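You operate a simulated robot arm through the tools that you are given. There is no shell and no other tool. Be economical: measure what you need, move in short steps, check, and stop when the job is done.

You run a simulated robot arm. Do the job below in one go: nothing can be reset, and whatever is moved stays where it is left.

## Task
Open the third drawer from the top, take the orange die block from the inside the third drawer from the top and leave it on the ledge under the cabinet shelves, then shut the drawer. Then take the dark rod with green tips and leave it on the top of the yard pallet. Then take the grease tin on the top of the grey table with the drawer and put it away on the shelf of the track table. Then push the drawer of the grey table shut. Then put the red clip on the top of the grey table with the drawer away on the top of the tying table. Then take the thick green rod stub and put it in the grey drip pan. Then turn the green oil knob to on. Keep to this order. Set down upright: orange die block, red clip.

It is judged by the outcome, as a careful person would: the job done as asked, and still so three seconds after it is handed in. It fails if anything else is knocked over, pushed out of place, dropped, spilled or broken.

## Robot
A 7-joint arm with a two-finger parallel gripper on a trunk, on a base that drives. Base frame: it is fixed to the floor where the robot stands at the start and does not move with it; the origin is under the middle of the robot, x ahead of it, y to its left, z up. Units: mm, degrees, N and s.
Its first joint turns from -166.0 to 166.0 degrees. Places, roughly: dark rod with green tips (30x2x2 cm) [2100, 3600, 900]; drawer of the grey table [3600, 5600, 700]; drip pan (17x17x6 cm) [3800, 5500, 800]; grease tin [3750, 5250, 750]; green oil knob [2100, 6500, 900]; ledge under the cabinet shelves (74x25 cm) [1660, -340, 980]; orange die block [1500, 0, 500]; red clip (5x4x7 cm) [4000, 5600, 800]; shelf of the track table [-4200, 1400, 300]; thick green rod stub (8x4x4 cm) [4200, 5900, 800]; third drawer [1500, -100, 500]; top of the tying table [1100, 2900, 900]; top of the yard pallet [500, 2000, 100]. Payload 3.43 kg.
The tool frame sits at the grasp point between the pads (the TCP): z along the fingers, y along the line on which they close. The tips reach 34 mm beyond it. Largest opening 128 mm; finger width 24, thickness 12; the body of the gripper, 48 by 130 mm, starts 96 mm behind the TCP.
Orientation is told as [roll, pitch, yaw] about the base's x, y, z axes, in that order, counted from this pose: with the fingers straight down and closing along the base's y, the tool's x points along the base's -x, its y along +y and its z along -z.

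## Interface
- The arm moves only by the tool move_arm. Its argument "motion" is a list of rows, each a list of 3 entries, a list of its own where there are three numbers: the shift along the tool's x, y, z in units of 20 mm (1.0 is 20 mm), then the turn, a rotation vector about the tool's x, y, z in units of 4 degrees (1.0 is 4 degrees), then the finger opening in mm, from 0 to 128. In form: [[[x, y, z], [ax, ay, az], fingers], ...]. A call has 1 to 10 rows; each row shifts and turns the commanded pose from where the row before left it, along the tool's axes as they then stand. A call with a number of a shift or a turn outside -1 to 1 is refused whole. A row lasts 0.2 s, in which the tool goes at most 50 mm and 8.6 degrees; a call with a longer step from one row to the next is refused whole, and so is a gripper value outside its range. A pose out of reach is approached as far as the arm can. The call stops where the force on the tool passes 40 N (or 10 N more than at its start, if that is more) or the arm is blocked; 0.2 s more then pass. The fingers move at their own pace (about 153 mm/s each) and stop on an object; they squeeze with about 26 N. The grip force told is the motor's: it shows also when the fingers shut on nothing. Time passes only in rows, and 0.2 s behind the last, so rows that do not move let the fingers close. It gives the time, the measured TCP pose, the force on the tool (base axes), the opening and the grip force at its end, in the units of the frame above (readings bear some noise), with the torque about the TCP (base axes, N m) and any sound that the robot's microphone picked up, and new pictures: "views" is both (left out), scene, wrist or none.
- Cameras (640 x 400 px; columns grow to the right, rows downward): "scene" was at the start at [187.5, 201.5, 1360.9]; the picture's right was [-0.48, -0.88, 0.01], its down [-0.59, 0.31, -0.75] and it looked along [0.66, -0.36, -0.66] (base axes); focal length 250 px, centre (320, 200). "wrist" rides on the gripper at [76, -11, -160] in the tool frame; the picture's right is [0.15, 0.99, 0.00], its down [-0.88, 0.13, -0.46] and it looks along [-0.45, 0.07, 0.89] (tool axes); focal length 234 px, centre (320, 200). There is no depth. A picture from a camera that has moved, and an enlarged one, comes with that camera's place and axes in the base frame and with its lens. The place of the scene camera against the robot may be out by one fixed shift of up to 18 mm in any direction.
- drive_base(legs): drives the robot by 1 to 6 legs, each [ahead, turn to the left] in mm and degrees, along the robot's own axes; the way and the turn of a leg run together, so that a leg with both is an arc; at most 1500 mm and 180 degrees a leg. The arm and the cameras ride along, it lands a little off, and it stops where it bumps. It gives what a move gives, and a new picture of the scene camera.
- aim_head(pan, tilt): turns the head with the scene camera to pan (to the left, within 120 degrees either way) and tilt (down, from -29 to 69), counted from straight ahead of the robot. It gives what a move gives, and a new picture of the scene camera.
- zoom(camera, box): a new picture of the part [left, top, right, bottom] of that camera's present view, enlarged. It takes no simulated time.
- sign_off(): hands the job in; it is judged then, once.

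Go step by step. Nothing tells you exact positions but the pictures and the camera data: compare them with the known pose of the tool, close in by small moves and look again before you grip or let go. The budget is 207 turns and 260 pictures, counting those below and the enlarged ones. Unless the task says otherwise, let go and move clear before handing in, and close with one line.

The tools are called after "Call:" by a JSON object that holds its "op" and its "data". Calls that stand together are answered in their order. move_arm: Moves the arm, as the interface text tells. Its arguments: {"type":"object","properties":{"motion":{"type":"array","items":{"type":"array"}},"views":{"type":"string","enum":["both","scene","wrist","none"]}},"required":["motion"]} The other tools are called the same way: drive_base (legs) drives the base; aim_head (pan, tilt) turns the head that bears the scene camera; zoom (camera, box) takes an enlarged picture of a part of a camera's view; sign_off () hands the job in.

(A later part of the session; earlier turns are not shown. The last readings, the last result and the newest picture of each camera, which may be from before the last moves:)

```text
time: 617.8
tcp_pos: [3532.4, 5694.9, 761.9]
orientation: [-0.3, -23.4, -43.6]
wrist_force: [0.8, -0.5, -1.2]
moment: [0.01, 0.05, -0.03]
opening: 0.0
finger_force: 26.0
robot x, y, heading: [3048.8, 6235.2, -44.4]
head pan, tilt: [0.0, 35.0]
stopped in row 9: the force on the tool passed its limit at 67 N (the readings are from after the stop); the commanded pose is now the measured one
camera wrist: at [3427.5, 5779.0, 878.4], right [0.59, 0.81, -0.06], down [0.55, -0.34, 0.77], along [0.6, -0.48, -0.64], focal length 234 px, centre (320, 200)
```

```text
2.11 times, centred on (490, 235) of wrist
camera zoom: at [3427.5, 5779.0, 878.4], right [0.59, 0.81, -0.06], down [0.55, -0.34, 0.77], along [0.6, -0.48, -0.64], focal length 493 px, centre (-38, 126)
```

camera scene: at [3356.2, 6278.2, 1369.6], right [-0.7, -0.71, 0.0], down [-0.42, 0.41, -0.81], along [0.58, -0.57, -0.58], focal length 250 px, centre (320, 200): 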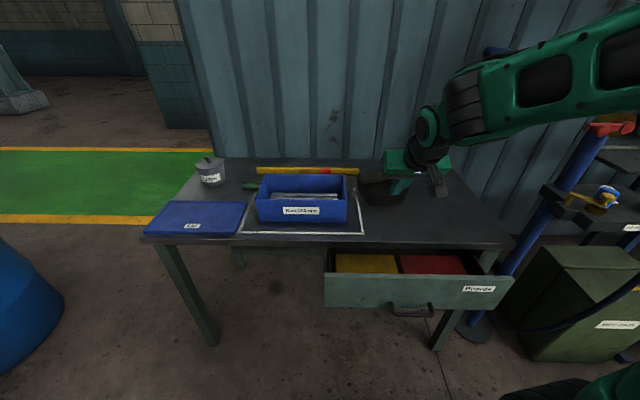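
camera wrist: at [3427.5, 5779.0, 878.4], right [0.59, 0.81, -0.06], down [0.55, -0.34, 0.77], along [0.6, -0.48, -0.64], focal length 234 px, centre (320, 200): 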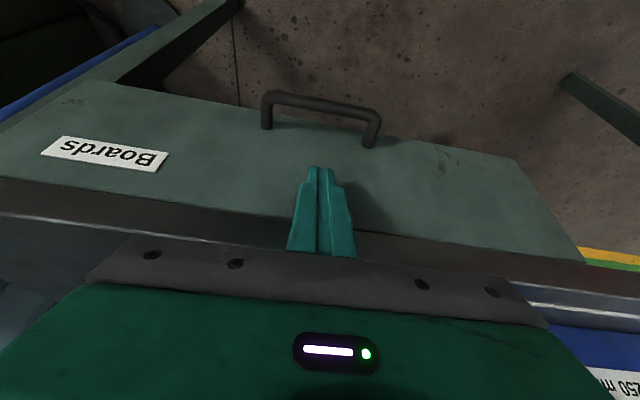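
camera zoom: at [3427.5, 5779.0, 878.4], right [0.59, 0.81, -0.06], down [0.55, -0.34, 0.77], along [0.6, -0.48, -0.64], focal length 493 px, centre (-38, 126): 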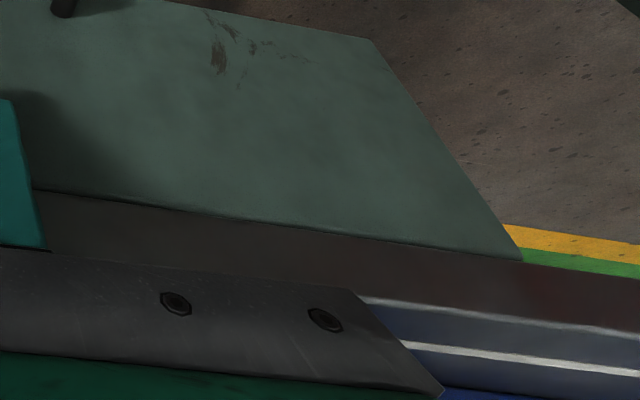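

The drawer face meets the table edge with no gap – shut. Now the red clip: I back off, raise the arm, drive closer and swing above the clip.

Call:
{"op": "move_arm", "data": {"motion": [[[0.9, 0, -0.4], [0, 0, 0], 0], [[0.9, 0, -0.4], [0, 0, 0], 0], [[-0.2, 0, -0.95], [0, 0.3, 0], 0], [[-0.35, 0, -0.93], [0, 0.3, 0], 0], [[-0.35, 0, -0.93], [0, 0.3, 0], 0], [[-0.35, 0, -0.93], [0, 0.3, 0], 0], [[-0.3, 0, -0.93], [0, 0.3, 0], 0], [[-0.3, 0, -0.93], [0, 0.3, 0], 0], [[-0.25, 0, -0.93], [0, 0.3, 0], 0], [[-0.25, 0, -0.93], [0, 0.3, 0], 0]], "views": "none"}}

Call:
{"op": "move_arm", "data": {"motion": [[[-0.2, 0, -1], [0, 0.4, 0], 90], [[-0.2, 0, -1], [0, 0.4, 0], 90], [[-0.2, 0, -1], [0, 0.4, 0], 90], [[-0.1, 0, -1], [0, 0.4, 0], 90], [[0, 0, -1], [0, 0.4, 0], 90]], "views": "none"}}

Call:
{"op": "drive_base", "data": {"legs": [[0, -1.2], [290, 0]]}}

Call:
{"op": "move_arm", "data": {"motion": [[[-0.4, 1, 0], [0, 0.3, 0], 90], [[-0.4, 1, 0], [0, 0.2, 0], 90], [[-0.4, 1, 0], [0, 0, 0], 90], [[-0.4, 1, 0], [0, 0, 0], 90], [[-0.4, 1, 0], [0, 0, 0], 90], [[-0.4, 1, 0], [0, 0, 0], 90], [[-0.4, 1, 0], [0, 0, 0], 90], [[-0.4, 1, 0], [0, 0, 0], 90], [[-0.4, 1, 0], [0, 0, 0], 90], [[-0.4, 1, 0], [0, 0, 0], 90]], "views": "wrist"}}

```text
time: 620.0
tcp_pos: [3501.1, 5725.3, 919.4]
orientation: [-0.1, -13.7, -43.7]
wrist_force: [0.0, -0.6, -0.1]
moment: [0.02, 0.02, -0.01]
opening: 0.0
finger_force: 25.9
robot x, y, heading: [3047.7, 6236.4, -44.6]
head pan, tilt: [0.0, 35.0]
```

```text
time: 621.2
tcp_pos: [3497.3, 5729.8, 1020.3]
orientation: [-0.1, -5.7, -43.7]
wrist_force: [-0.9, -0.8, 0.1]
moment: [-0.01, -0.03, 0.01]
opening: 90.0
finger_force: 0.1
robot x, y, heading: [3048.9, 6237.4, -44.7]
head pan, tilt: [0.0, 35.0]
```

```text
time: 623.5
tcp_pos: [3697.8, 5512.6, 1020.0]
orientation: [-0.1, -5.8, -44.5]
wrist_force: [-0.1, 0.2, -0.3]
moment: [0.04, 0.0, 0.02]
opening: 90.1
finger_force: 0.1
robot x, y, heading: [3254.8, 6027.8, -45.4]
head pan, tilt: [0.0, 35.0]
camera scene: at [3562.7, 6062.6, 1369.6], right [-0.71, -0.7, 0.0], down [-0.41, 0.42, -0.81], along [0.57, -0.58, -0.58], focal length 250 px, centre (320, 200)
```

scene: 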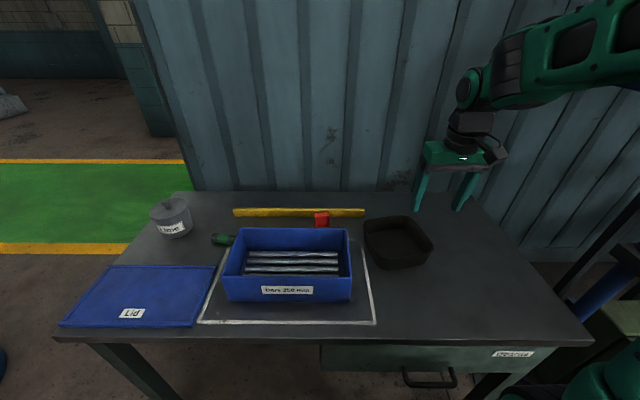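

```text
time: 625.8
tcp_pos: [3883.5, 5607.3, 1032.8]
orientation: [-0.1, -4.5, -44.6]
wrist_force: [0.6, 1.3, 0.6]
moment: [0.01, -0.02, 0.02]
opening: 89.8
finger_force: 0.2
robot x, y, heading: [3249.8, 6029.7, -45.3]
head pan, tilt: [0.0, 35.0]
camera wrist: at [3813.5, 5660.7, 1186.5], right [0.59, 0.81, -0.01], down [0.69, -0.5, 0.52], along [0.41, -0.32, -0.85], focal length 234 px, centre (320, 200)
```

wrist: 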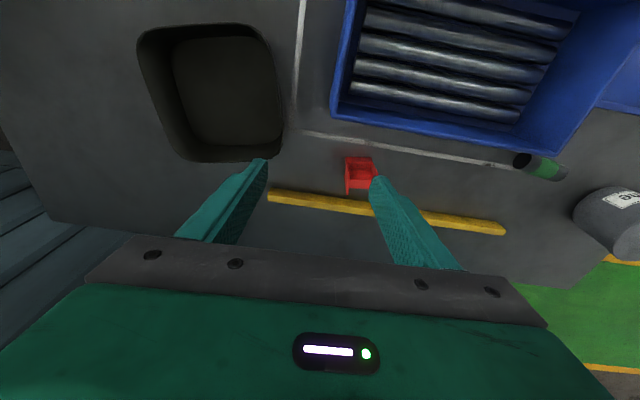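

The clip is at about (3972, 5613), between the bin and the yellow bar. I centre above it and lower partway to check.

Call:
{"op": "move_arm", "data": {"motion": [[[-0.75, 0.85, 0.6], [0, 0.3, 0], 80], [[-0.75, 0.85, 0.6], [0, 0.3, 0], 80], [[-0.75, 0.85, 0.6], [0, 0.3, 0], 80], [[-0.65, 0.8, 0.6], [0, 0.2, 0], 80], [[0, 0, 1], [0, 0, 0], 80], [[0, 0, 1], [0, 0, 0], 80], [[0, 0, 0], [0, 0, 0], 80]], "views": "wrist"}}

```text
time: 627.4
tcp_pos: [3974.6, 5612.6, 949.0]
orientation: [0.0, -0.2, -44.5]
wrist_force: [0.8, -0.1, 0.8]
moment: [0.02, 0.02, 0.01]
opening: 80.0
finger_force: 0.1
robot x, y, heading: [3254.1, 6025.5, -45.3]
head pan, tilt: [0.0, 35.0]
camera wrist: at [3911.9, 5657.5, 1108.1], right [0.59, 0.81, 0.0], down [0.72, -0.52, 0.46], along [0.37, -0.27, -0.89], focal length 234 px, centre (320, 200)
```

wrist: 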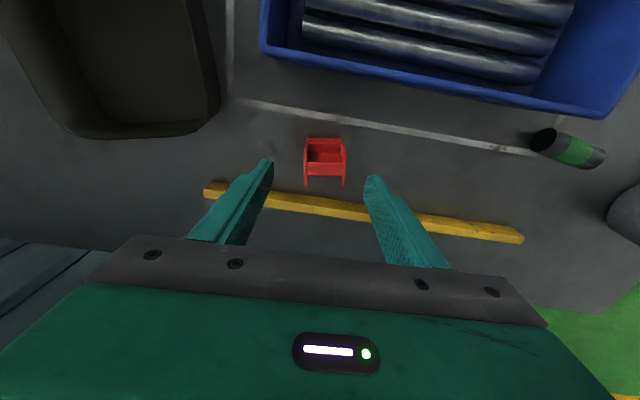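

Aligned. I descend, close on the clip and lift.

Call:
{"op": "move_arm", "data": {"motion": [[[0, 0.2, 1], [0, 0, 0], 80], [[0, 0, 1], [0, 0, 0], 80], [[0, 0, 1], [0, 0, 0], 80], [[0, 0, 1], [0, 0, 0], 80], [[0, 0, 1], [0, 0, 0], 80], [[0, 0, 0.3], [0, 0, 0], 80], [[0, 0, 0], [0, 0, 0], 50], [[0, 0, 0], [0, 0, 0], 20], [[0, 0, 0], [0, 0, 0], 20], [[0, 0, 0], [0, 0, 0], 20]], "views": "none"}}

Call:
{"op": "move_arm", "data": {"motion": [[[0, 0, -0.5], [0, 0, 0], 20], [[0, 0, -1], [0, 0, 0], 20], [[0, 0, -1], [0, 0, 0], 20], [[0, 0, -1], [0, 0, 0], 20], [[0, 0, -1], [0, 0, 0], 20], [[0, 0, -1], [0, 0, 0], 20], [[0, 0, -1], [0, 0, 0], 20], [[0, 0, -1], [0, 0, 0], 20], [[0, 0, -1], [0, 0, 0], 20], [[0, 0, -1], [0, 0, 0], 20]], "views": "wrist"}}

```text
time: 629.5
tcp_pos: [3977.0, 5614.4, 842.9]
orientation: [-0.2, -0.1, -44.4]
wrist_force: [0.2, -0.8, -0.5]
moment: [0.0, 0.01, -0.02]
opening: 44.3
finger_force: 25.5
robot x, y, heading: [3252.7, 6028.3, -45.3]
head pan, tilt: [0.0, 35.0]
```

```text
time: 631.8
tcp_pos: [3977.9, 5615.9, 1032.0]
orientation: [-0.2, -0.1, -44.5]
wrist_force: [0.0, -0.4, -0.5]
moment: [0.0, 0.02, -0.01]
opening: 44.7
finger_force: 26.0
robot x, y, heading: [3252.0, 6027.3, -45.6]
head pan, tilt: [0.0, 35.0]
camera wrist: at [3915.5, 5661.1, 1192.3], right [0.59, 0.81, 0.0], down [0.72, -0.52, 0.46], along [0.37, -0.27, -0.89], focal length 234 px, centre (320, 200)
```

wrist: 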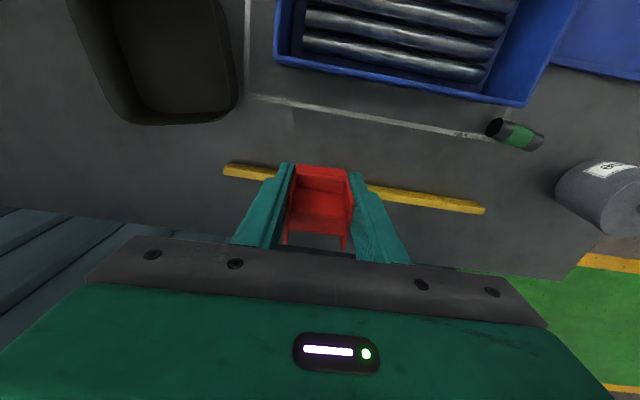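

The clip is held. I retract the arm, then turn left and reverse down the aisle to the tying table.

Call:
{"op": "move_arm", "data": {"motion": [[[0.9, -1, -0.2], [0, 0, 0], 20], [[0.9, -1, -0.2], [0, 0, 0], 20], [[0.9, -1, -0.2], [0, 0, 0], 20], [[0.9, -1, -0.2], [0, 0, 0], 20], [[0.9, -1, -0.2], [0, 0, 0], 20], [[0.9, -1, -0.2], [0, 0, 0], 20], [[0.9, -1, -0.2], [0, 0, 0], 20], [[0.9, -1, -0.2], [0, 0, 0], 20], [[0.9, -1, -0.2], [0, 0, 0], 20], [[0.9, -1, -0.2], [0, 0, 0], 20]], "views": "none"}}

Call:
{"op": "drive_base", "data": {"legs": [[-110, 0], [0, 90], [-1300, 0], [-1300, 0], [-1150, 0], [0, -90]]}}

```text
time: 634.0
tcp_pos: [3707.3, 5600.6, 1070.7]
orientation: [-0.1, 0.0, -44.4]
wrist_force: [1.3, 0.1, -0.2]
moment: [0.01, 0.02, 0.0]
opening: 44.5
finger_force: 25.7
robot x, y, heading: [3252.1, 6027.1, -44.9]
head pan, tilt: [0.0, 35.0]
```

```text
time: 661.8
tcp_pos: [1033.1, 3010.8, 1070.7]
orientation: [-0.1, -0.1, -43.5]
wrist_force: [0.5, 0.7, -0.1]
moment: [0.02, 0.04, 0.01]
opening: 44.5
finger_force: 26.0
robot x, y, heading: [585.4, 3443.9, -44.3]
head pan, tilt: [0.0, 35.0]
camera scene: at [893.7, 3484.2, 1369.6], right [-0.7, -0.71, 0.0], down [-0.42, 0.41, -0.81], along [0.58, -0.57, -0.58], focal length 250 px, centre (320, 200)
```

scene: 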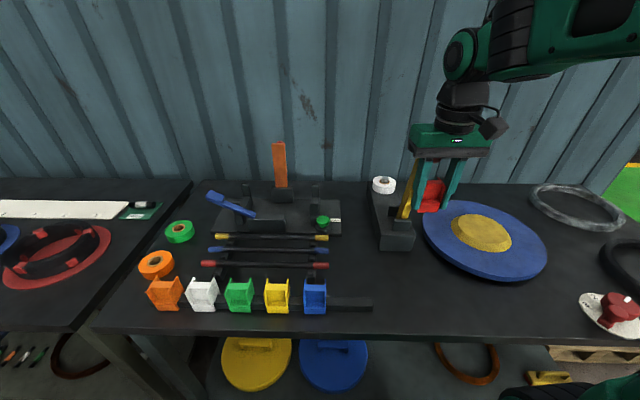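

Good view: the red clip can stand on the free patch in front of the blue disc, right of the clip row. I draw back 85 mm and lower it.

Call:
{"op": "move_arm", "data": {"motion": [[[0.85, 0, 0], [0, 0, 0], 20], [[0.85, 0, 0], [0, 0, 0], 20], [[0.85, 0, 0], [0, 0, 0], 20], [[0.85, 0, 0], [0, 0, 0], 20], [[0.85, 0, 0], [0, 0, 0], 20], [[0, 0, 1], [0, 0, 0], 20], [[0, 0, 1], [0, 0, 0], 20], [[0, 0, 1], [0, 0, 0], 20], [[0, 0, 1], [0, 0, 0], 20], [[0, 0, 1], [0, 0, 0], 20]], "views": "wrist"}}

```text
time: 664.0
tcp_pos: [962.1, 3077.6, 977.5]
orientation: [-0.2, -0.8, -43.5]
wrist_force: [0.6, 0.8, 0.2]
moment: [0.02, -0.03, 0.03]
opening: 44.7
finger_force: 25.7
robot x, y, heading: [585.0, 3442.9, -44.1]
head pan, tilt: [0.0, 35.0]
camera wrist: at [896.9, 3123.6, 1135.6], right [0.57, 0.82, 0.0], down [0.72, -0.51, 0.47], along [0.38, -0.27, -0.88], focal length 234 px, centre (320, 200)
```

wrist: 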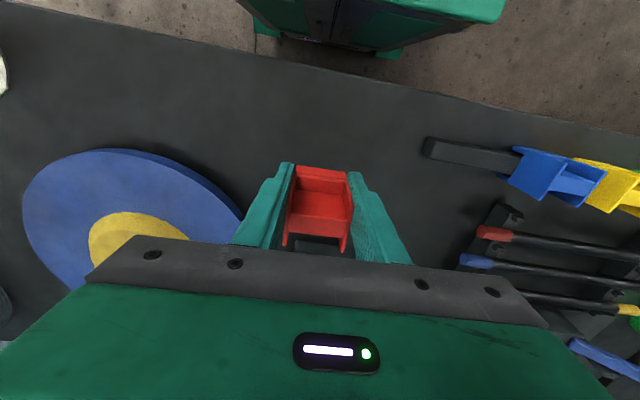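

Clear below. I lower to contact and release.

Call:
{"op": "move_arm", "data": {"motion": [[[0, 0, 1], [0, 0, 0], 20], [[0, 0, 1], [0, 0, 0], 20], [[0, 0, 0.6], [0, 0, 0], 20], [[0, 0, 0.2], [0, 0, 0], 20], [[0, 0, 0.15], [0, 0, 0], 20], [[0, 0, 0.15], [0, 0, 0], 20], [[0, 0, 0.1], [0, 0, 0], 20]], "views": "none"}}

```text
time: 665.6
tcp_pos: [963.5, 3077.1, 914.5]
orientation: [-0.2, -0.8, -43.5]
wrist_force: [-0.1, 0.4, -0.8]
moment: [0.01, 0.01, 0.03]
opening: 44.4
finger_force: 25.5
robot x, y, heading: [581.2, 3442.7, -44.4]
head pan, tilt: [0.0, 35.0]
```

Call:
{"op": "move_arm", "data": {"motion": [[[0, 0, 0.1], [0, 0, 0], 20], [[0, 0, 0.1], [0, 0, 0], 20], [[0, 0, 0.1], [0, 0, 0], 20], [[0, 0, 0], [0, 0, 0], 20]], "views": "none"}}

```text
time: 666.6
tcp_pos: [962.6, 3076.1, 908.3]
orientation: [-0.2, -0.8, -43.4]
wrist_force: [-0.8, 0.1, 0.3]
moment: [-0.03, -0.02, 0.0]
opening: 44.3
finger_force: 26.0
robot x, y, heading: [586.6, 3446.2, -44.5]
head pan, tilt: [0.0, 35.0]
```

Call:
{"op": "move_arm", "data": {"motion": [[[0, 0, 0.1], [0, 0, 0], 20], [[0, 0, 0.1], [0, 0, 0], 20], [[0, 0, 0.1], [0, 0, 0], 20], [[0, 0, 0.1], [0, 0, 0], 20], [[0, 0, 0.1], [0, 0, 0], 20], [[0, 0, 0.1], [0, 0, 0], 20], [[0, 0, 0], [0, 0, 0], 20]], "views": "none"}}

```text
time: 668.2
tcp_pos: [962.9, 3075.2, 895.2]
orientation: [-0.2, -0.9, -43.4]
wrist_force: [2.9, -2.2, 18.4]
moment: [-0.04, -0.23, -0.02]
opening: 44.8
finger_force: 26.0
robot x, y, heading: [582.4, 3444.5, -44.2]
head pan, tilt: [0.0, 35.0]
```

Contact (18 N). I release and rise, then look.

Call:
{"op": "move_arm", "data": {"motion": [[[0, 0, -0.05], [0, 0, 0], 52], [[0, 0, 0], [0, 0, 0], 64], [[0, 0, 0], [0, 0, 0], 70], [[0, 0, -0.5], [0, 0, 0], 70], [[0, 0, -1], [0, 0, 0], 70], [[0, 0, -1], [0, 0, 0], 70], [[0, 0, -1], [0, 0, 0], 70], [[0, 0, -1], [0, 0, 0], 70], [[0, 0, -1], [0, 0, 0], 70], [[0, 0, -1], [0, 0, 0], 70]], "views": "wrist"}}

```text
time: 670.4
tcp_pos: [960.6, 3078.6, 1027.1]
orientation: [-0.2, -0.7, -43.5]
wrist_force: [0.4, -0.3, -0.2]
moment: [-0.03, 0.02, -0.01]
opening: 70.2
finger_force: 0.0
robot x, y, heading: [586.5, 3445.8, -44.2]
head pan, tilt: [0.0, 35.0]
camera wrist: at [895.2, 3124.0, 1185.9], right [0.58, 0.82, 0.0], down [0.72, -0.51, 0.47], along [0.38, -0.27, -0.88], focal length 234 px, centre (320, 200)
```

wrist: 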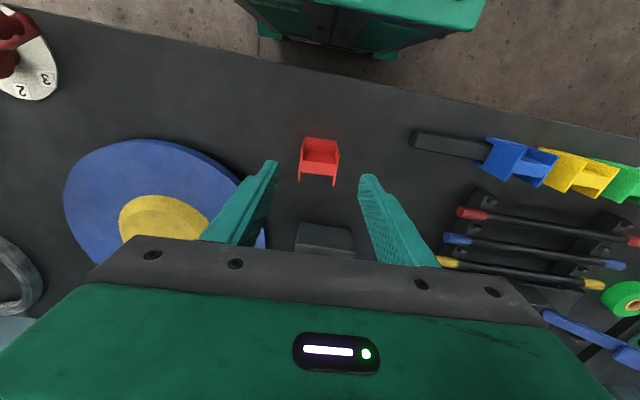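

The clip stands upright on the tying table. I raise the hand, turn it a quarter for the stub, and drive back to the grey table.

Call:
{"op": "move_arm", "data": {"motion": [[[-0.5, 0, -0.5], [0, 0, 1], 70], [[-0.5, 0, -0.5], [0, 0, 1], 70], [[0, 0, -0.5], [0, 0, 1], 70], [[0, 0, -0.5], [0, 0, 1], 70], [[0, 0, -0.5], [0, 0, 1], 70], [[0, 0, -0.5], [0, 0, 1], 70], [[0, 0, 0], [0, 0, 1], 70], [[0, 0, 0], [0, 0, 1], 70], [[0, 0, 0], [0, 0, 1], 70], [[0, 0, 0], [0, 0, 1], 70]], "views": "none"}}

Call:
{"op": "move_arm", "data": {"motion": [[[0, 0, 0], [0, 0, 1], 70], [[0, 0, 0], [0, 0, 1], 70], [[0, 0, 0], [0, 0, 1], 70], [[0, 0, 0], [0, 0, 1], 70], [[0, 0, 0], [0, 0, 1], 70], [[0, 0, 0], [0, 0, 1], 70], [[0, 0, 0], [0, 0, 1], 70], [[0, 0, 0], [0, 0, 1], 70], [[0, 0, 0], [0, 0, 1], 70], [[0, 0, 0], [0, 0, 1], 70]], "views": "none"}}

Call:
{"op": "drive_base", "data": {"legs": [[0, 88.9], [1400, 0], [1400, 0], [1190, 0], [0, -90.2], [35, 0]]}}

```text
time: 672.6
tcp_pos: [974.7, 3064.5, 1087.0]
orientation: [0.4, -0.6, -83.5]
wrist_force: [0.1, -0.4, 0.4]
moment: [0.06, 0.02, 0.01]
opening: 70.0
finger_force: 0.0
robot x, y, heading: [581.4, 3441.9, -44.4]
head pan, tilt: [0.0, 35.0]
```

```text
time: 674.8
tcp_pos: [974.6, 3063.8, 1087.0]
orientation: [0.8, -0.3, -123.6]
wrist_force: [0.2, -0.7, 0.2]
moment: [0.01, -0.04, 0.01]
opening: 70.0
finger_force: 0.1
robot x, y, heading: [581.5, 3441.3, -44.5]
head pan, tilt: [0.0, 35.0]
```

```text
time: 703.8
tcp_pos: [3787.7, 5946.0, 1086.4]
orientation: [0.8, -0.3, -125.6]
wrist_force: [-0.4, -0.4, 0.5]
moment: [0.05, -0.03, -0.01]
opening: 70.1
finger_force: 0.1
robot x, y, heading: [3424.3, 6347.0, -45.9]
head pan, tilt: [0.0, 35.0]
camera scene: at [3732.1, 6381.2, 1369.6], right [-0.72, -0.69, 0.0], down [-0.4, 0.42, -0.81], along [0.56, -0.58, -0.58], focal length 250 px, centre (320, 200)
```

scene: 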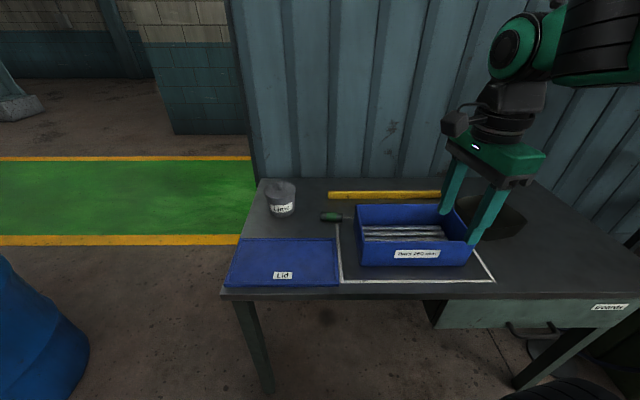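

The stub lies at about (4163, 5866) beside the bin. I swing the hand over it.

Call:
{"op": "move_arm", "data": {"motion": [[[0.43, 0.98, 0], [0, 0, 0], 70], [[0.43, 0.98, 0], [0, 0, 0], 70], [[0.43, 0.98, 0], [0, 0, 0], 70], [[0.43, 0.98, 0], [0, 0, 0], 70], [[0.43, 0.98, 0], [0, 0, 0], 70], [[0.43, 0.98, 0.3], [0, 0, 0], 70], [[0.43, 0.98, 0.3], [0, 0, 0], 70], [[0.43, 0.98, 0.3], [0, 0, 0], 70], [[0.43, 0.98, 0.3], [0, 0, 0], 70], [[0.43, 0.98, 0.3], [0, 0, 0], 70]], "views": "none"}}

Call:
{"op": "move_arm", "data": {"motion": [[[0.43, 0.98, 0.3], [0, 0, 0], 70], [[0.43, 0.98, 0.3], [0, 0, 0], 70], [[0.43, 0.98, 0.3], [0, 0, 0], 70], [[0.43, 0.98, 0.3], [0, 0, 0], 70], [[0.43, 0.98, 0.3], [0, 0, 0], 70], [[0.43, 0.98, 0.3], [0, 0, 1], 70], [[0.4, 0.9, 0.3], [0, 0, 1], 70], [[0, 0, 0.5], [0, 0, 1], 70], [[0, 0, 0], [0, 0, 0], 70]], "views": "wrist"}}

```text
time: 706.0
tcp_pos: [3989.4, 5911.4, 1068.8]
orientation: [1.4, -0.4, -125.4]
wrist_force: [-1.3, 0.4, 1.4]
moment: [-0.01, -0.03, -0.04]
opening: 70.1
finger_force: 0.1
robot x, y, heading: [3421.6, 6352.7, -45.8]
head pan, tilt: [0.0, 35.0]
```

```text
time: 708.0
tcp_pos: [4133.3, 5879.6, 1020.8]
orientation: [1.6, -0.1, -137.6]
wrist_force: [0.5, -0.3, 0.4]
moment: [0.02, -0.01, 0.0]
opening: 69.7
finger_force: 0.0
robot x, y, heading: [3421.3, 6349.0, -46.2]
head pan, tilt: [0.0, 35.0]
camera wrist: at [4177.1, 5942.3, 1178.4], right [0.78, -0.63, 0.03], down [-0.57, -0.68, 0.46], along [-0.27, -0.37, -0.89], focal length 234 px, centre (320, 200)
```

wrist: 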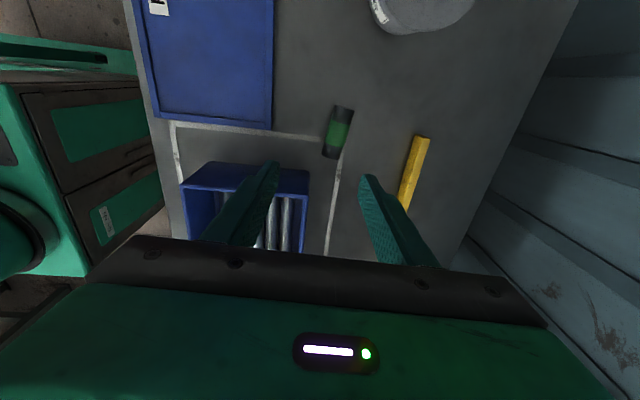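

The stub is aligned with the hand. I centre, descend and grip it.

Call:
{"op": "move_arm", "data": {"motion": [[[0.25, 0.75, 0.8], [0, 0, 0], 70], [[0.25, 0.75, 0.8], [0, 0, 0], 70], [[0, 0, 1], [0, 0, 0], 70], [[0, 0, 1], [0, 0, 0], 70], [[0, 0, 1], [0, 0, 0], 70], [[0, 0, 1], [0, 0, 0], 70], [[0, 0, 0], [0, 0, 0], 70]], "views": "wrist"}}

```text
time: 709.6
tcp_pos: [4162.1, 5861.4, 907.7]
orientation: [1.5, -0.1, -137.6]
wrist_force: [-1.0, -0.2, 0.2]
moment: [-0.01, 0.02, 0.02]
opening: 70.1
finger_force: 0.0
robot x, y, heading: [3421.7, 6348.4, -46.0]
head pan, tilt: [0.0, 35.0]
camera wrist: at [4206.9, 5923.5, 1066.2], right [0.78, -0.63, 0.03], down [-0.57, -0.68, 0.46], along [-0.27, -0.37, -0.89], focal length 234 px, centre (320, 200)
```

wrist: 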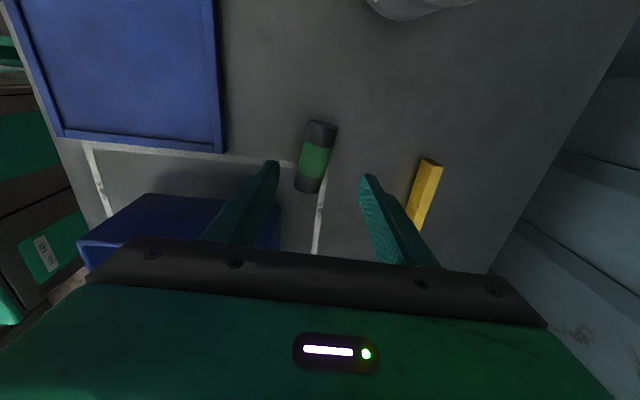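

Call:
{"op": "move_arm", "data": {"motion": [[[0, 0, 1], [0, 0, 0], 70], [[0, 0, 1], [0, 0, 0], 70], [[0, 0, 1], [0, 0, 0], 70], [[0, 0, 0.8], [0, 0, 0], 70], [[0, 0, 0], [0, 0, 0], 40], [[0, 0, 0], [0, 0, 0], 10], [[0, 0, 0], [0, 0, 0], 10], [[0, 0, 0], [0, 0, 0], 10]], "views": "none"}}

Call:
{"op": "move_arm", "data": {"motion": [[[0, 0, -0.5], [0, 0, 0], 10], [[0, 0, -1], [0, 0, 0], 10], [[0, 0, -1], [0, 0, 0], 10], [[0, 0, -1], [0, 0, 0], 10], [[0, 0, -1], [0, 0, 0], 10], [[0, 0, -1], [0, 0, 0], 10], [[0, 0, -1], [0, 0, 0], 10], [[0, 0, -1], [0, 0, 0], 10], [[0, 0, 0], [0, 0, 0], 10]], "views": "none"}}

```text
time: 710.7
tcp_pos: [4154.2, 5871.0, 844.0]
orientation: [1.9, -0.2, -137.3]
wrist_force: [-0.7, 0.0, -0.3]
moment: [0.03, 0.07, -0.03]
opening: 40.7
finger_force: 0.5
robot x, y, heading: [3422.1, 6351.2, -46.3]
head pan, tilt: [0.0, 35.0]
stopped in row 5: the force on the tool passed its limit at 51 N (the readings are from after the stop); the commanded pose is now the measured one
```

```text
time: 712.7
tcp_pos: [4153.0, 5873.8, 992.5]
orientation: [1.8, -0.2, -137.4]
wrist_force: [-0.7, -0.2, -4.1]
moment: [0.0, -0.01, 0.0]
opening: 30.8
finger_force: 26.1
robot x, y, heading: [3420.6, 6348.0, -46.3]
head pan, tilt: [0.0, 35.0]
```

The stub is held. I drive 80 mm closer and carry it along to above the drip pan.

Call:
{"op": "drive_base", "data": {"legs": [[80, 0]]}}

Call:
{"op": "move_arm", "data": {"motion": [[[-1, -0.2, 0], [0, 0, 0], 10], [[-1, -0.2, 0], [0, 0, 0], 10], [[-1, -0.2, 0], [0, 0, 0], 10], [[-1, -0.2, 0], [0, 0, 0], 10], [[-1, -0.2, 0], [0, 0, 0], 10], [[-1, -0.2, 0], [0, 0, 0], 10], [[-1, -0.2, 0], [0, 0, 0], 10], [[-1, -0.2, 0], [0, 0, 0], 10], [[-1, -0.2, 0], [0, 0, 0], 10], [[-1, -0.2, 0], [0, 0, 0], 10]], "views": "none"}}

Call:
{"op": "move_arm", "data": {"motion": [[[-1, -0.2, 0], [0, 0, 0], 10], [[-1, -0.2, 0], [0, 0, 0], 10], [[-1, -0.2, 0], [0, 0, 0], 10], [[-1, -0.2, 0], [0, 0, 0], 10], [[-1, -0.2, 0], [0, 0, 0], 10], [[-1, -0.2, 0], [0, 0, 0], 10], [[-1, -0.2, 0], [0, 0, 0], 10], [[-1, -0.2, 0], [0, 0, 0], 10], [[-1, -0.2, 0], [0, 0, 0], 10], [[-1, -0.2, 0], [0, 0, 0], 10]], "views": "none"}}

Call:
{"op": "move_arm", "data": {"motion": [[[-1, 0, 0], [0, 0, 0], 10], [[-1, 0, 0], [0, 0, 0], 10], [[-1, 0, 0], [0, 0, 0], 10], [[-1, 0, 0], [0, 0, 0], 10], [[0, 0, 0], [0, 0, 0], 10]], "views": "wrist"}}

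```text
time: 713.8
tcp_pos: [4208.9, 5815.9, 992.4]
orientation: [1.8, -0.2, -137.3]
wrist_force: [0.3, 0.4, -4.9]
moment: [0.0, -0.01, 0.02]
opening: 30.4
finger_force: 25.9
robot x, y, heading: [3481.3, 6291.2, -46.3]
head pan, tilt: [0.0, 35.0]
camera scene: at [3789.0, 6322.5, 1369.5], right [-0.72, -0.69, 0.0], down [-0.41, 0.42, -0.81], along [0.56, -0.58, -0.58], focal length 250 px, centre (320, 200)
```

scene: 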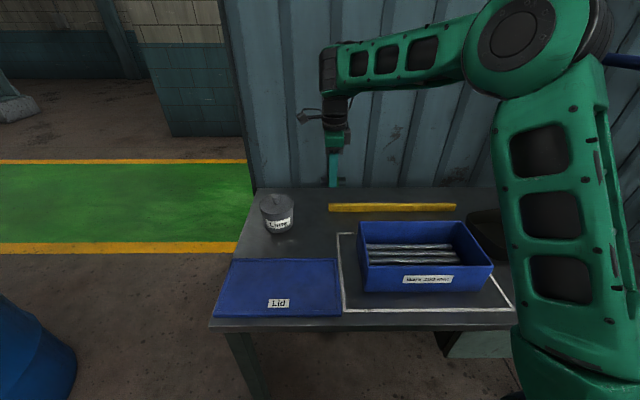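

```text
time: 716.0
tcp_pos: [4027.0, 5716.7, 1001.0]
orientation: [2.6, -0.2, -137.3]
wrist_force: [1.0, -0.5, -4.6]
moment: [-0.02, 0.02, -0.03]
opening: 30.7
finger_force: 25.8
robot x, y, heading: [3476.6, 6291.2, -46.3]
head pan, tilt: [0.0, 35.0]
```

```text
time: 718.2
tcp_pos: [3852.1, 5613.3, 1002.2]
orientation: [2.6, -0.2, -137.4]
wrist_force: [0.2, 0.8, -4.3]
moment: [-0.03, 0.01, 0.0]
opening: 30.8
finger_force: 26.2
robot x, y, heading: [3477.6, 6287.7, -46.1]
head pan, tilt: [0.0, 35.0]
```

```text
time: 719.4
tcp_pos: [3793.1, 5558.1, 1000.0]
orientation: [2.6, -0.1, -137.3]
wrist_force: [-0.3, 0.5, -4.2]
moment: [0.0, -0.01, -0.01]
opening: 30.5
finger_force: 26.0
robot x, y, heading: [3474.0, 6291.4, -46.3]
head pan, tilt: [0.0, 35.0]
camera wrist: at [3835.7, 5622.8, 1159.3], right [0.78, -0.63, 0.04], down [-0.57, -0.68, 0.46], along [-0.26, -0.39, -0.88], focal length 234 px, centre (320, 200)
```

wrist: 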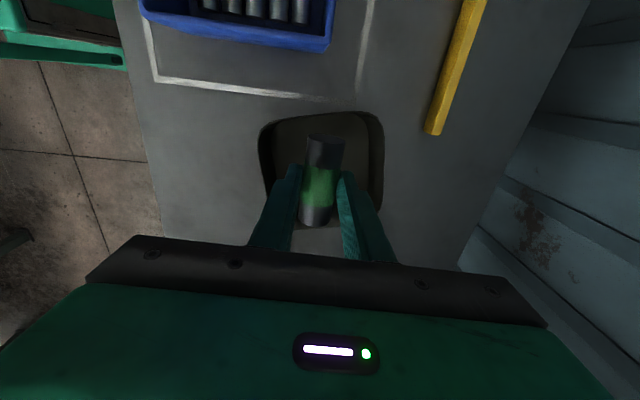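

The pan is right below; I shift 35 mm to its centre and lower the stub into it.

Call:
{"op": "move_arm", "data": {"motion": [[[-0.85, 0, 0.8], [0, 0, 0], 10], [[-0.85, 0, 0.8], [0, 0, 0], 10], [[0, 0, 1], [0, 0, 0], 10], [[0, 0, 1], [0, 0, 0], 10], [[0, 0, 1], [0, 0, 0], 10], [[0, 0, 0], [0, 0, 0], 10]], "views": "wrist"}}

```text
time: 720.8
tcp_pos: [3770.2, 5530.7, 909.3]
orientation: [2.7, -0.2, -137.4]
wrist_force: [0.5, -0.1, -5.3]
moment: [0.04, 0.0, 0.03]
opening: 30.6
finger_force: 25.9
robot x, y, heading: [3478.2, 6290.1, -46.3]
head pan, tilt: [0.0, 35.0]
camera wrist: at [3812.9, 5596.8, 1067.8], right [0.78, -0.63, 0.04], down [-0.57, -0.68, 0.46], along [-0.26, -0.39, -0.88], focal length 234 px, centre (320, 200)
```

wrist: 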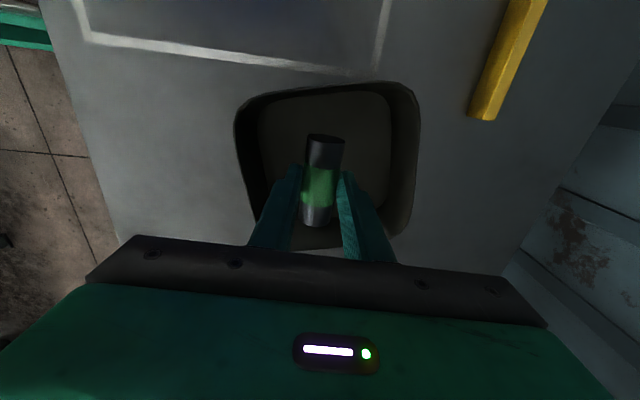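

Centred over the pan. Lower to the bottom and release.

Call:
{"op": "move_arm", "data": {"motion": [[[0, 0, 1], [0, 0, 0], 10], [[0, 0, 1], [0, 0, 0], 10], [[0, 0, 0.5], [0, 0, 0], 10], [[0, 0, 0.15], [0, 0, 0], 10], [[0, 0, 0.15], [0, 0, 0], 10], [[0, 0, 0.15], [0, 0, 0], 10], [[0, 0, 0], [0, 0, 0], 10]], "views": "none"}}

```text
time: 722.4
tcp_pos: [3773.0, 5528.9, 850.0]
orientation: [2.7, -0.2, -137.3]
wrist_force: [-0.6, -0.1, -4.1]
moment: [0.05, 0.02, -0.03]
opening: 30.8
finger_force: 26.4
robot x, y, heading: [3479.7, 6290.0, -46.3]
head pan, tilt: [0.0, 35.0]
```

Call:
{"op": "move_arm", "data": {"motion": [[[0, 0, 0.12], [0, 0, 0], 10], [[0, 0, 0.12], [0, 0, 0], 10], [[0, 0, 0.12], [0, 0, 0], 10], [[0, 0, 0.12], [0, 0, 0], 10], [[0, 0, 0.12], [0, 0, 0], 10], [[0, 0, 0], [0, 0, 0], 10]], "views": "none"}}

```text
time: 723.8
tcp_pos: [3772.9, 5527.6, 839.4]
orientation: [2.7, -0.2, -137.3]
wrist_force: [-0.2, -3.0, 17.5]
moment: [-0.02, 0.08, -0.01]
opening: 30.9
finger_force: 26.3
robot x, y, heading: [3477.7, 6291.7, -46.2]
head pan, tilt: [0.0, 35.0]
```

Touched down (17 N). I open and rise.

Call:
{"op": "move_arm", "data": {"motion": [[[0, 0, -0.05], [0, 0, 0], 44], [[0, 0, 0], [0, 0, 0], 58], [[0, 0, 0], [0, 0, 0], 58], [[0, 0, -0.5], [0, 0, 0], 58], [[0, 0, -1], [0, 0, 0], 58], [[0, 0, -1], [0, 0, 0], 58], [[0, 0, -1], [0, 0, 0], 58], [[0, 0, -1], [0, 0, 0], 58], [[0, 0, -1], [0, 0, 0], 58], [[0, 0, -1], [0, 0, 0], 58]], "views": "wrist"}}

```text
time: 726.0
tcp_pos: [3769.3, 5535.3, 970.1]
orientation: [2.5, -0.2, -137.3]
wrist_force: [0.5, 0.1, 0.3]
moment: [0.0, -0.02, 0.04]
opening: 57.9
finger_force: 0.0
robot x, y, heading: [3473.9, 6289.0, -46.2]
head pan, tilt: [0.0, 35.0]
camera wrist: at [3812.2, 5598.5, 1128.9], right [0.78, -0.63, 0.04], down [-0.57, -0.68, 0.46], along [-0.26, -0.39, -0.88], focal length 234 px, centre (320, 200)
```

wrist: 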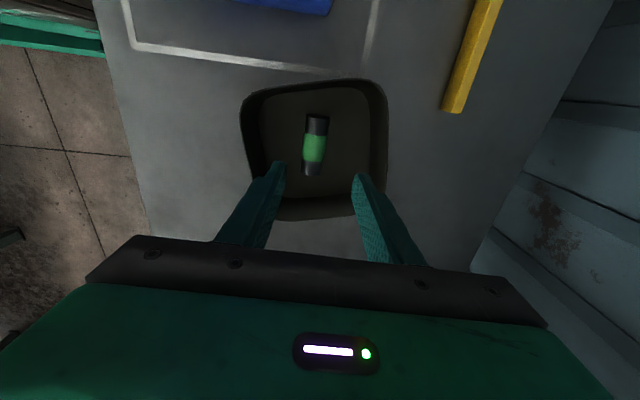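

The stub lies in the drip pan. Last: the green oil knob on the machine line behind me. I retract the arm, turn the hand to standard and drive round to face the line.

Call:
{"op": "move_arm", "data": {"motion": [[[0, -0.3, -1], [0, 0, 0], 58], [[0.5, -0.7, -1], [0, 0, 0], 58], [[1, -1, -0.7], [0, 0, 0], 58], [[1, -1, -0.7], [0, 0, 0], 58], [[1, -1, -0.7], [0, 0, 0], 58], [[1, -1, -0.5], [0, 0, 0], 58], [[1, -1, -0.5], [0, 0, 0], 58], [[1, -1, -0.5], [0, 0, 0], 58], [[1, -1, -0.5], [0, 0, 0], 58], [[1, -1, -0.5], [0, 0, 0], 58]], "views": "none"}}

Call:
{"op": "move_arm", "data": {"motion": [[[0, 0, 0], [0, 0, -1], 58], [[0, 0, 0], [0, 0, -1], 58], [[0, 0, 0], [0, 0, -1], 58], [[0, 0, 0], [0, 0, -1], 58], [[0, 0, 0], [0, 0, -1], 58], [[0, 0, 0], [0, 0, -1], 58], [[0, 0, 0], [0, 0, -1], 58], [[0, 0, 0], [0, 0, -1], 58], [[0, 0, 0], [0, 0, -1], 58], [[0, 0, 0], [0, 0, -1], 58]], "views": "none"}}

Call:
{"op": "move_arm", "data": {"motion": [[[0, 0, 0], [0, 0, -1], 58], [[0, 0, 0], [0, 0, -1], 58], [[0, 0, 0], [0, 0, -1], 58], [[0, 0, 0], [0, 0, -1], 58], [[0, 0, 0], [0, 0, -1], 58], [[0, 0, 0], [0, 0, -1], 58], [[0, 0, 0], [0, 0, -1], 58], [[0, 0, 0], [0, 0, -1], 58], [[0, 0, 0], [0, 0, -1], 58], [[0, 0, 0], [0, 0, -1], 58]], "views": "none"}}

Call:
{"op": "drive_base", "data": {"legs": [[-110, 0], [0, 90.6], [-823, 0], [0, 90], [215, 0]]}}

```text
time: 728.2
tcp_pos: [3768.3, 5785.3, 1092.4]
orientation: [2.6, -0.2, -137.4]
wrist_force: [0.3, -0.2, -0.4]
moment: [0.03, 0.0, -0.02]
opening: 58.0
finger_force: 0.0
robot x, y, heading: [3479.1, 6288.7, -46.6]
head pan, tilt: [0.0, 35.0]
```

```text
time: 730.4
tcp_pos: [3770.2, 5786.1, 1092.2]
orientation: [1.9, -1.8, -97.3]
wrist_force: [-0.1, 0.2, 0.2]
moment: [0.05, 0.03, 0.02]
opening: 57.9
finger_force: 0.2
robot x, y, heading: [3478.2, 6288.7, -46.4]
head pan, tilt: [0.0, 35.0]
```

```text
time: 732.6
tcp_pos: [3768.6, 5785.0, 1092.9]
orientation: [0.3, -2.7, -57.4]
wrist_force: [0.0, -0.4, -0.2]
moment: [-0.01, 0.01, 0.0]
opening: 58.1
finger_force: 0.1
robot x, y, heading: [3478.9, 6291.9, -46.2]
head pan, tilt: [0.0, 35.0]
```

```text
time: 747.8
tcp_pos: [2349.0, 6464.4, 1092.8]
orientation: [0.3, -2.6, 123.9]
wrist_force: [0.3, 0.5, -0.5]
moment: [0.02, -0.02, -0.03]
opening: 58.0
finger_force: 0.0
robot x, y, heading: [2652.4, 5972.0, 134.8]
head pan, tilt: [0.0, 35.0]
camera scene: at [2354.0, 5953.6, 1369.6], right [0.71, 0.71, 0.0], down [0.41, -0.41, -0.81], along [-0.57, 0.57, -0.58], focal length 250 px, centre (320, 200)
```

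scene: 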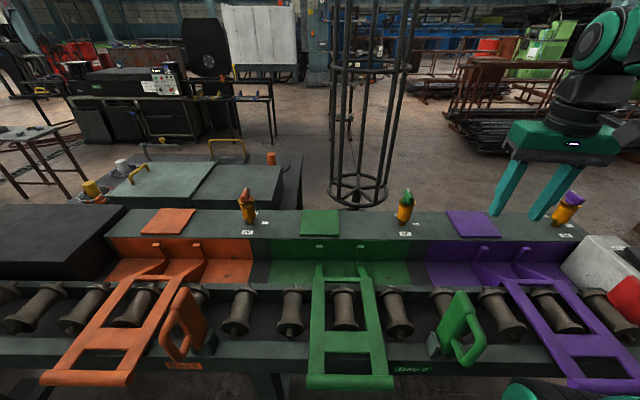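

The three oil knobs are in view; the green one is at the middle right. I zoom in on its labels.

Call:
{"op": "zoom", "data": {"camera": "scene", "box": [370, 175, 450, 245]}}

```text
5.71 times, centred on (410, 210) of scene
camera zoom: at [2354.0, 5953.6, 1369.6], right [0.71, 0.71, 0.0], down [0.41, -0.41, -0.81], along [-0.57, 0.57, -0.58], focal length 1426 px, centre (-194, 143)
```

zoom: 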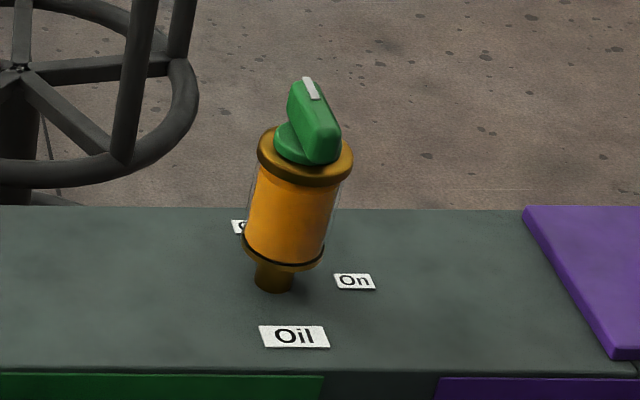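

The pointer stands at "Off" (away from me); "On" is to the right – a quarter turn clockwise. The knob is near (2120, 6552, ~950). I move above it with the fingers across its wing.

Call:
{"op": "move_arm", "data": {"motion": [[[-1, 0.7, 0.2], [0, 0.1, -0.28], 58], [[-1, 0.7, 0.2], [0, 0.1, -0.28], 58], [[-1, 0.7, 0.2], [0, 0.1, -0.28], 58], [[-1, 0.7, 0.2], [0, 0.1, -0.28], 58], [[-1, 0.7, 0.2], [0, 0.1, -0.28], 58], [[-1, 0.7, 0.2], [0, 0.1, -0.28], 58], [[-1, 0.7, 0.2], [0, 0, -0.28], 58], [[-1, 0.7, 0.2], [0, 0, -0.28], 58], [[-1, 0.7, 0.2], [0, 0, -0.28], 58], [[-1, 0.6, 0.2], [0, 0, -0.28], 58]], "views": "wrist"}}

```text
time: 750.0
tcp_pos: [2123.9, 6525.9, 1067.6]
orientation: [0.1, -1.0, 135.1]
wrist_force: [0.1, -0.8, 1.7]
moment: [0.03, 0.05, -0.03]
opening: 58.1
finger_force: 0.0
robot x, y, heading: [2656.4, 5969.0, 134.8]
head pan, tilt: [0.0, 35.0]
camera wrist: at [2186.4, 6477.5, 1225.2], right [-0.59, -0.8, 0.0], down [-0.71, 0.52, 0.47], along [-0.38, 0.28, -0.88], focal length 234 px, centre (320, 200)
```

wrist: 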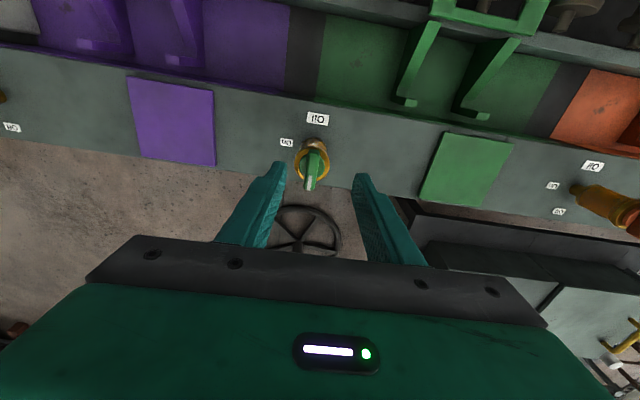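

The knob's axis works out to (2114, 6545), wing top near z 975. I centre and descend with the fingers straddling the wing.

Call:
{"op": "move_arm", "data": {"motion": [[[-0.6, -0.2, 0], [0, 0.2, 0], 58], [[-0.5, -0.17, 0], [0, 0, 0], 58], [[0, 0, 1], [0, 0, 0], 58], [[0, 0, 1], [0, 0, 0], 58], [[0, 0, 1], [0, 0, 0], 58], [[0, 0, 0.6], [0, 0, 0], 58], [[0, 0, 0.5], [0, 0, 0], 58], [[0, 0, 0], [0, 0, 0], 58]], "views": "wrist"}}

```text
time: 751.8
tcp_pos: [2113.7, 6545.5, 984.5]
orientation: [0.1, 0.0, 135.2]
wrist_force: [0.3, 0.4, 0.7]
moment: [-0.02, -0.03, -0.01]
opening: 58.1
finger_force: 0.0
robot x, y, heading: [2652.6, 5971.1, 134.9]
head pan, tilt: [0.0, 35.0]
camera wrist: at [2175.0, 6500.7, 1144.1], right [-0.59, -0.8, 0.0], down [-0.72, 0.53, 0.46], along [-0.37, 0.27, -0.89], focal length 234 px, centre (320, 200)
```

wrist: 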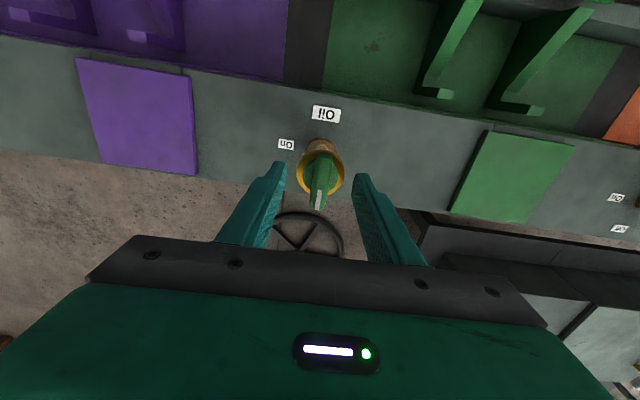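

Perfectly centred. I lower 5 mm, close on the wing and check the grip.

Call:
{"op": "move_arm", "data": {"motion": [[[0, 0, 0.25], [0, 0, 0], 58], [[0, 0, 0], [0, 0, 0], 30], [[0, 0, 0], [0, 0, 0], 5], [[0, 0, 0], [0, 0, 0], 5], [[0, 0, 0], [0, 0, 0], 5]], "views": "none"}}

```text
time: 753.0
tcp_pos: [2113.1, 6546.5, 979.8]
orientation: [0.1, -0.1, 135.2]
wrist_force: [-5.7, -7.9, -0.6]
moment: [0.16, 0.0, -0.84]
opening: 14.7
finger_force: 44.9
robot x, y, heading: [2653.1, 5972.5, 135.3]
head pan, tilt: [0.0, 35.0]
```

Gripped (15 mm). Now the quarter turn clockwise, in steps.

Call:
{"op": "move_arm", "data": {"motion": [[[0, 0, 0], [0, 0, 1], 5], [[0, 0, 0], [0, 0, 1], 5], [[0, 0, 0], [0, 0, 1], 5], [[0, 0, 0], [0, 0, 1], 5], [[0, 0, 0], [0, 0, 1], 5], [[0, 0, 0], [0, 0, 1], 5], [[0, 0, 0], [0, 0, 1], 5], [[0, 0, 0], [0, 0, 1], 5], [[0, 0, 0], [0, 0, 1], 5], [[0, 0, 0], [0, 0, 1], 5]], "views": "none"}}

Call:
{"op": "move_arm", "data": {"motion": [[[0, 0, 0], [0, 0, 1], 5], [[0, 0, 0], [0, 0, 1], 5], [[0, 0, 0], [0, 0, 1], 5], [[0, 0, 0], [0, 0, 1], 5], [[0, 0, 0], [0, 0, 1], 5], [[0, 0, 0], [0, 0, 1], 5], [[0, 0, 0], [0, 0, 1], 5], [[0, 0, 0], [0, 0, 1], 5], [[0, 0, 0], [0, 0, 1], 5], [[0, 0, 0], [0, 0, 1], 5]], "views": "none"}}

Call:
{"op": "move_arm", "data": {"motion": [[[0, 0, 0], [0, 0, 1], 5], [[0, 0, 0], [0, 0, 1], 5], [[0, 0, 0], [0, 0, 0.7], 5], [[0, 0, 0], [0, 0, 0], 5]], "views": "wrist"}}

```text
time: 754.7
tcp_pos: [2114.2, 6534.8, 988.9]
orientation: [1.0, -1.1, 107.2]
wrist_force: [-48.7, 5.4, -26.2]
moment: [-0.06, 1.14, 0.7]
opening: 14.6
finger_force: 45.3
robot x, y, heading: [2652.5, 5970.1, 135.1]
head pan, tilt: [0.0, 35.0]
stopped in row 8: the force on the tool passed its limit at 41 N (the readings are from after the stop); the commanded pose is now the measured one
```

```text
time: 755.1
tcp_pos: [2127.2, 6524.6, 1002.6]
orientation: [1.6, -1.7, 103.2]
wrist_force: [1.0, 0.1, 0.1]
moment: [0.1, 0.06, 0.04]
opening: 0.0
finger_force: 33.4
robot x, y, heading: [2654.8, 5968.2, 135.1]
head pan, tilt: [0.0, 35.0]
stopped in row 2: the force on the tool passed its limit at 68 N (the readings are from after the stop); the commanded pose is now the measured one
```

```text
time: 756.1
tcp_pos: [2125.4, 6524.2, 1000.1]
orientation: [1.9, -1.4, 92.4]
wrist_force: [0.4, -0.4, -0.3]
moment: [0.02, -0.06, 0.01]
opening: 5.2
finger_force: 0.1
robot x, y, heading: [2654.7, 5973.7, 135.0]
head pan, tilt: [0.0, 35.0]
camera wrist: at [2143.3, 6445.6, 1157.4], right [-0.98, -0.19, 0.03], down [-0.15, 0.86, 0.48], along [-0.11, 0.47, -0.88], focal length 234 px, centre (320, 200)
```

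wrist: 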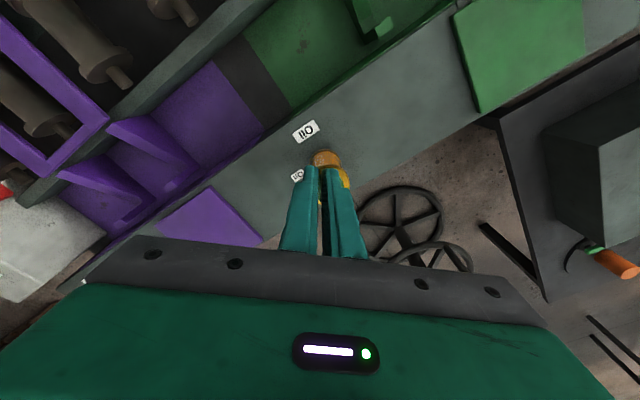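

The fingers slipped off during the turn. I rise, re-centre and look at where the knob now points.

Call:
{"op": "move_arm", "data": {"motion": [[[0, 0, -1], [0, 0, 0], 30], [[0, 0, -1], [0, 0, 0], 58], [[-0.55, 0.28, -1], [-0.2, 0.2, 0], 58], [[-0.55, 0.28, 0], [-0.2, 0.2, 0], 58], [[0, 0, 0], [0, 0, 0], 58]], "views": "wrist"}}

```text
time: 757.3
tcp_pos: [2115.3, 6543.1, 1060.4]
orientation: [3.5, 0.2, 92.6]
wrist_force: [0.4, 0.1, 0.0]
moment: [0.01, -0.01, -0.01]
opening: 58.0
finger_force: 0.1
robot x, y, heading: [2654.6, 5968.3, 135.3]
head pan, tilt: [0.0, 35.0]
camera wrist: at [2138.0, 6470.0, 1220.3], right [-0.98, -0.19, 0.06], down [-0.14, 0.88, 0.46], along [-0.14, 0.44, -0.89], focal length 234 px, centre (320, 200)
```

wrist: 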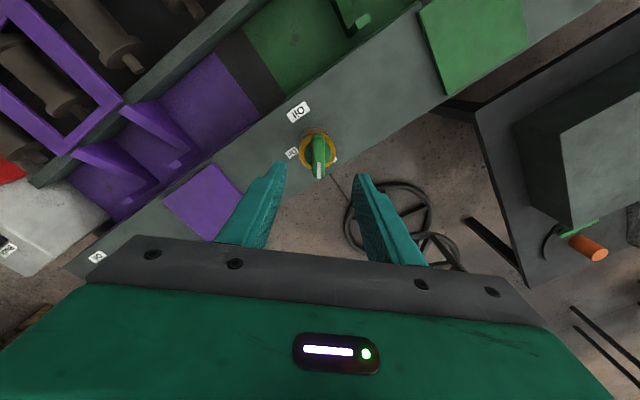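

The knob has turned about 35° (it now points near 100°). I re-align to it, grip again and turn on in two short bites.

Call:
{"op": "move_arm", "data": {"motion": [[[-0.13, 0.15, 0], [0.4, 0, -1], 58], [[-0.13, 0.15, 0], [0.45, 0, -1], 58], [[0, 0, 1], [0, 0, 0], 58], [[0, 0, 1], [0, 0, 0], 58], [[0, 0, 1], [0, 0, 0], 58], [[0, 0, 1], [0, 0, 0], 58], [[0, 0, 0], [0, 0, 0], 30], [[0, 0, 0], [0, 0, 0], 5], [[0, 0, 0], [0, 0, 0], 5], [[0, 0, 0], [0, 0, 0], 5]], "views": "none"}}

Call:
{"op": "move_arm", "data": {"motion": [[[0, 0, 0], [0, 0, 1], 5], [[0, 0, 0], [0, 0, 1], 5], [[0, 0, 0], [0, 0, 1], 5], [[0, 0, 0], [0, 0, 1], 5], [[0, 0, 0], [0, 0, 1], 5], [[0, 0, 0], [0, 0, 0], 5]], "views": "none"}}

```text
time: 759.5
tcp_pos: [2109.9, 6549.2, 981.9]
orientation: [0.0, -0.1, 100.6]
wrist_force: [9.9, -1.7, -4.5]
moment: [1.34, -0.02, -0.03]
opening: 14.8
finger_force: 45.0
robot x, y, heading: [2654.7, 5967.1, 135.0]
head pan, tilt: [0.0, 35.0]
```

```text
time: 760.9
tcp_pos: [2109.8, 6549.6, 981.9]
orientation: [0.0, 0.0, 80.4]
wrist_force: [17.2, -10.3, -5.4]
moment: [-0.83, -0.36, -0.02]
opening: 14.9
finger_force: 44.6
robot x, y, heading: [2649.6, 5970.3, 135.0]
head pan, tilt: [0.0, 35.0]
```

Turning well with little force. I continue to the "On" mark.

Call:
{"op": "move_arm", "data": {"motion": [[[0, 0, 0], [0, 0, 1], 5], [[0, 0, 0], [0, 0, 1], 5], [[0, 0, 0], [0, 0, 1], 5], [[0, 0, 0], [0, 0, 1], 5], [[0, 0, 0], [0, 0, 0], 5]], "views": "none"}}

Call:
{"op": "move_arm", "data": {"motion": [[[0, 0, 0], [0, 0, 1], 5], [[0, 0, 0], [0, 0, 1], 5], [[0, 0, 0], [0, 0, 1], 5], [[0, 0, 0], [0, 0, 1], 5], [[0, 0, 0], [0, 0, 1], 5], [[0, 0, 0], [0, 0, 0], 5]], "views": "none"}}

```text
time: 762.1
tcp_pos: [2110.2, 6548.8, 982.1]
orientation: [-0.1, 0.0, 64.5]
wrist_force: [26.2, -15.6, -6.8]
moment: [-0.52, -0.57, -0.03]
opening: 14.7
finger_force: 44.7
robot x, y, heading: [2652.3, 5973.5, 135.0]
head pan, tilt: [0.0, 35.0]
```

```text
time: 763.5
tcp_pos: [2109.7, 6548.4, 981.7]
orientation: [0.0, 0.0, 44.5]
wrist_force: [27.0, -14.8, 2.0]
moment: [-0.8, -0.44, -0.03]
opening: 14.6
finger_force: 45.1
robot x, y, heading: [2655.7, 5971.7, 135.1]
head pan, tilt: [0.0, 35.0]
```

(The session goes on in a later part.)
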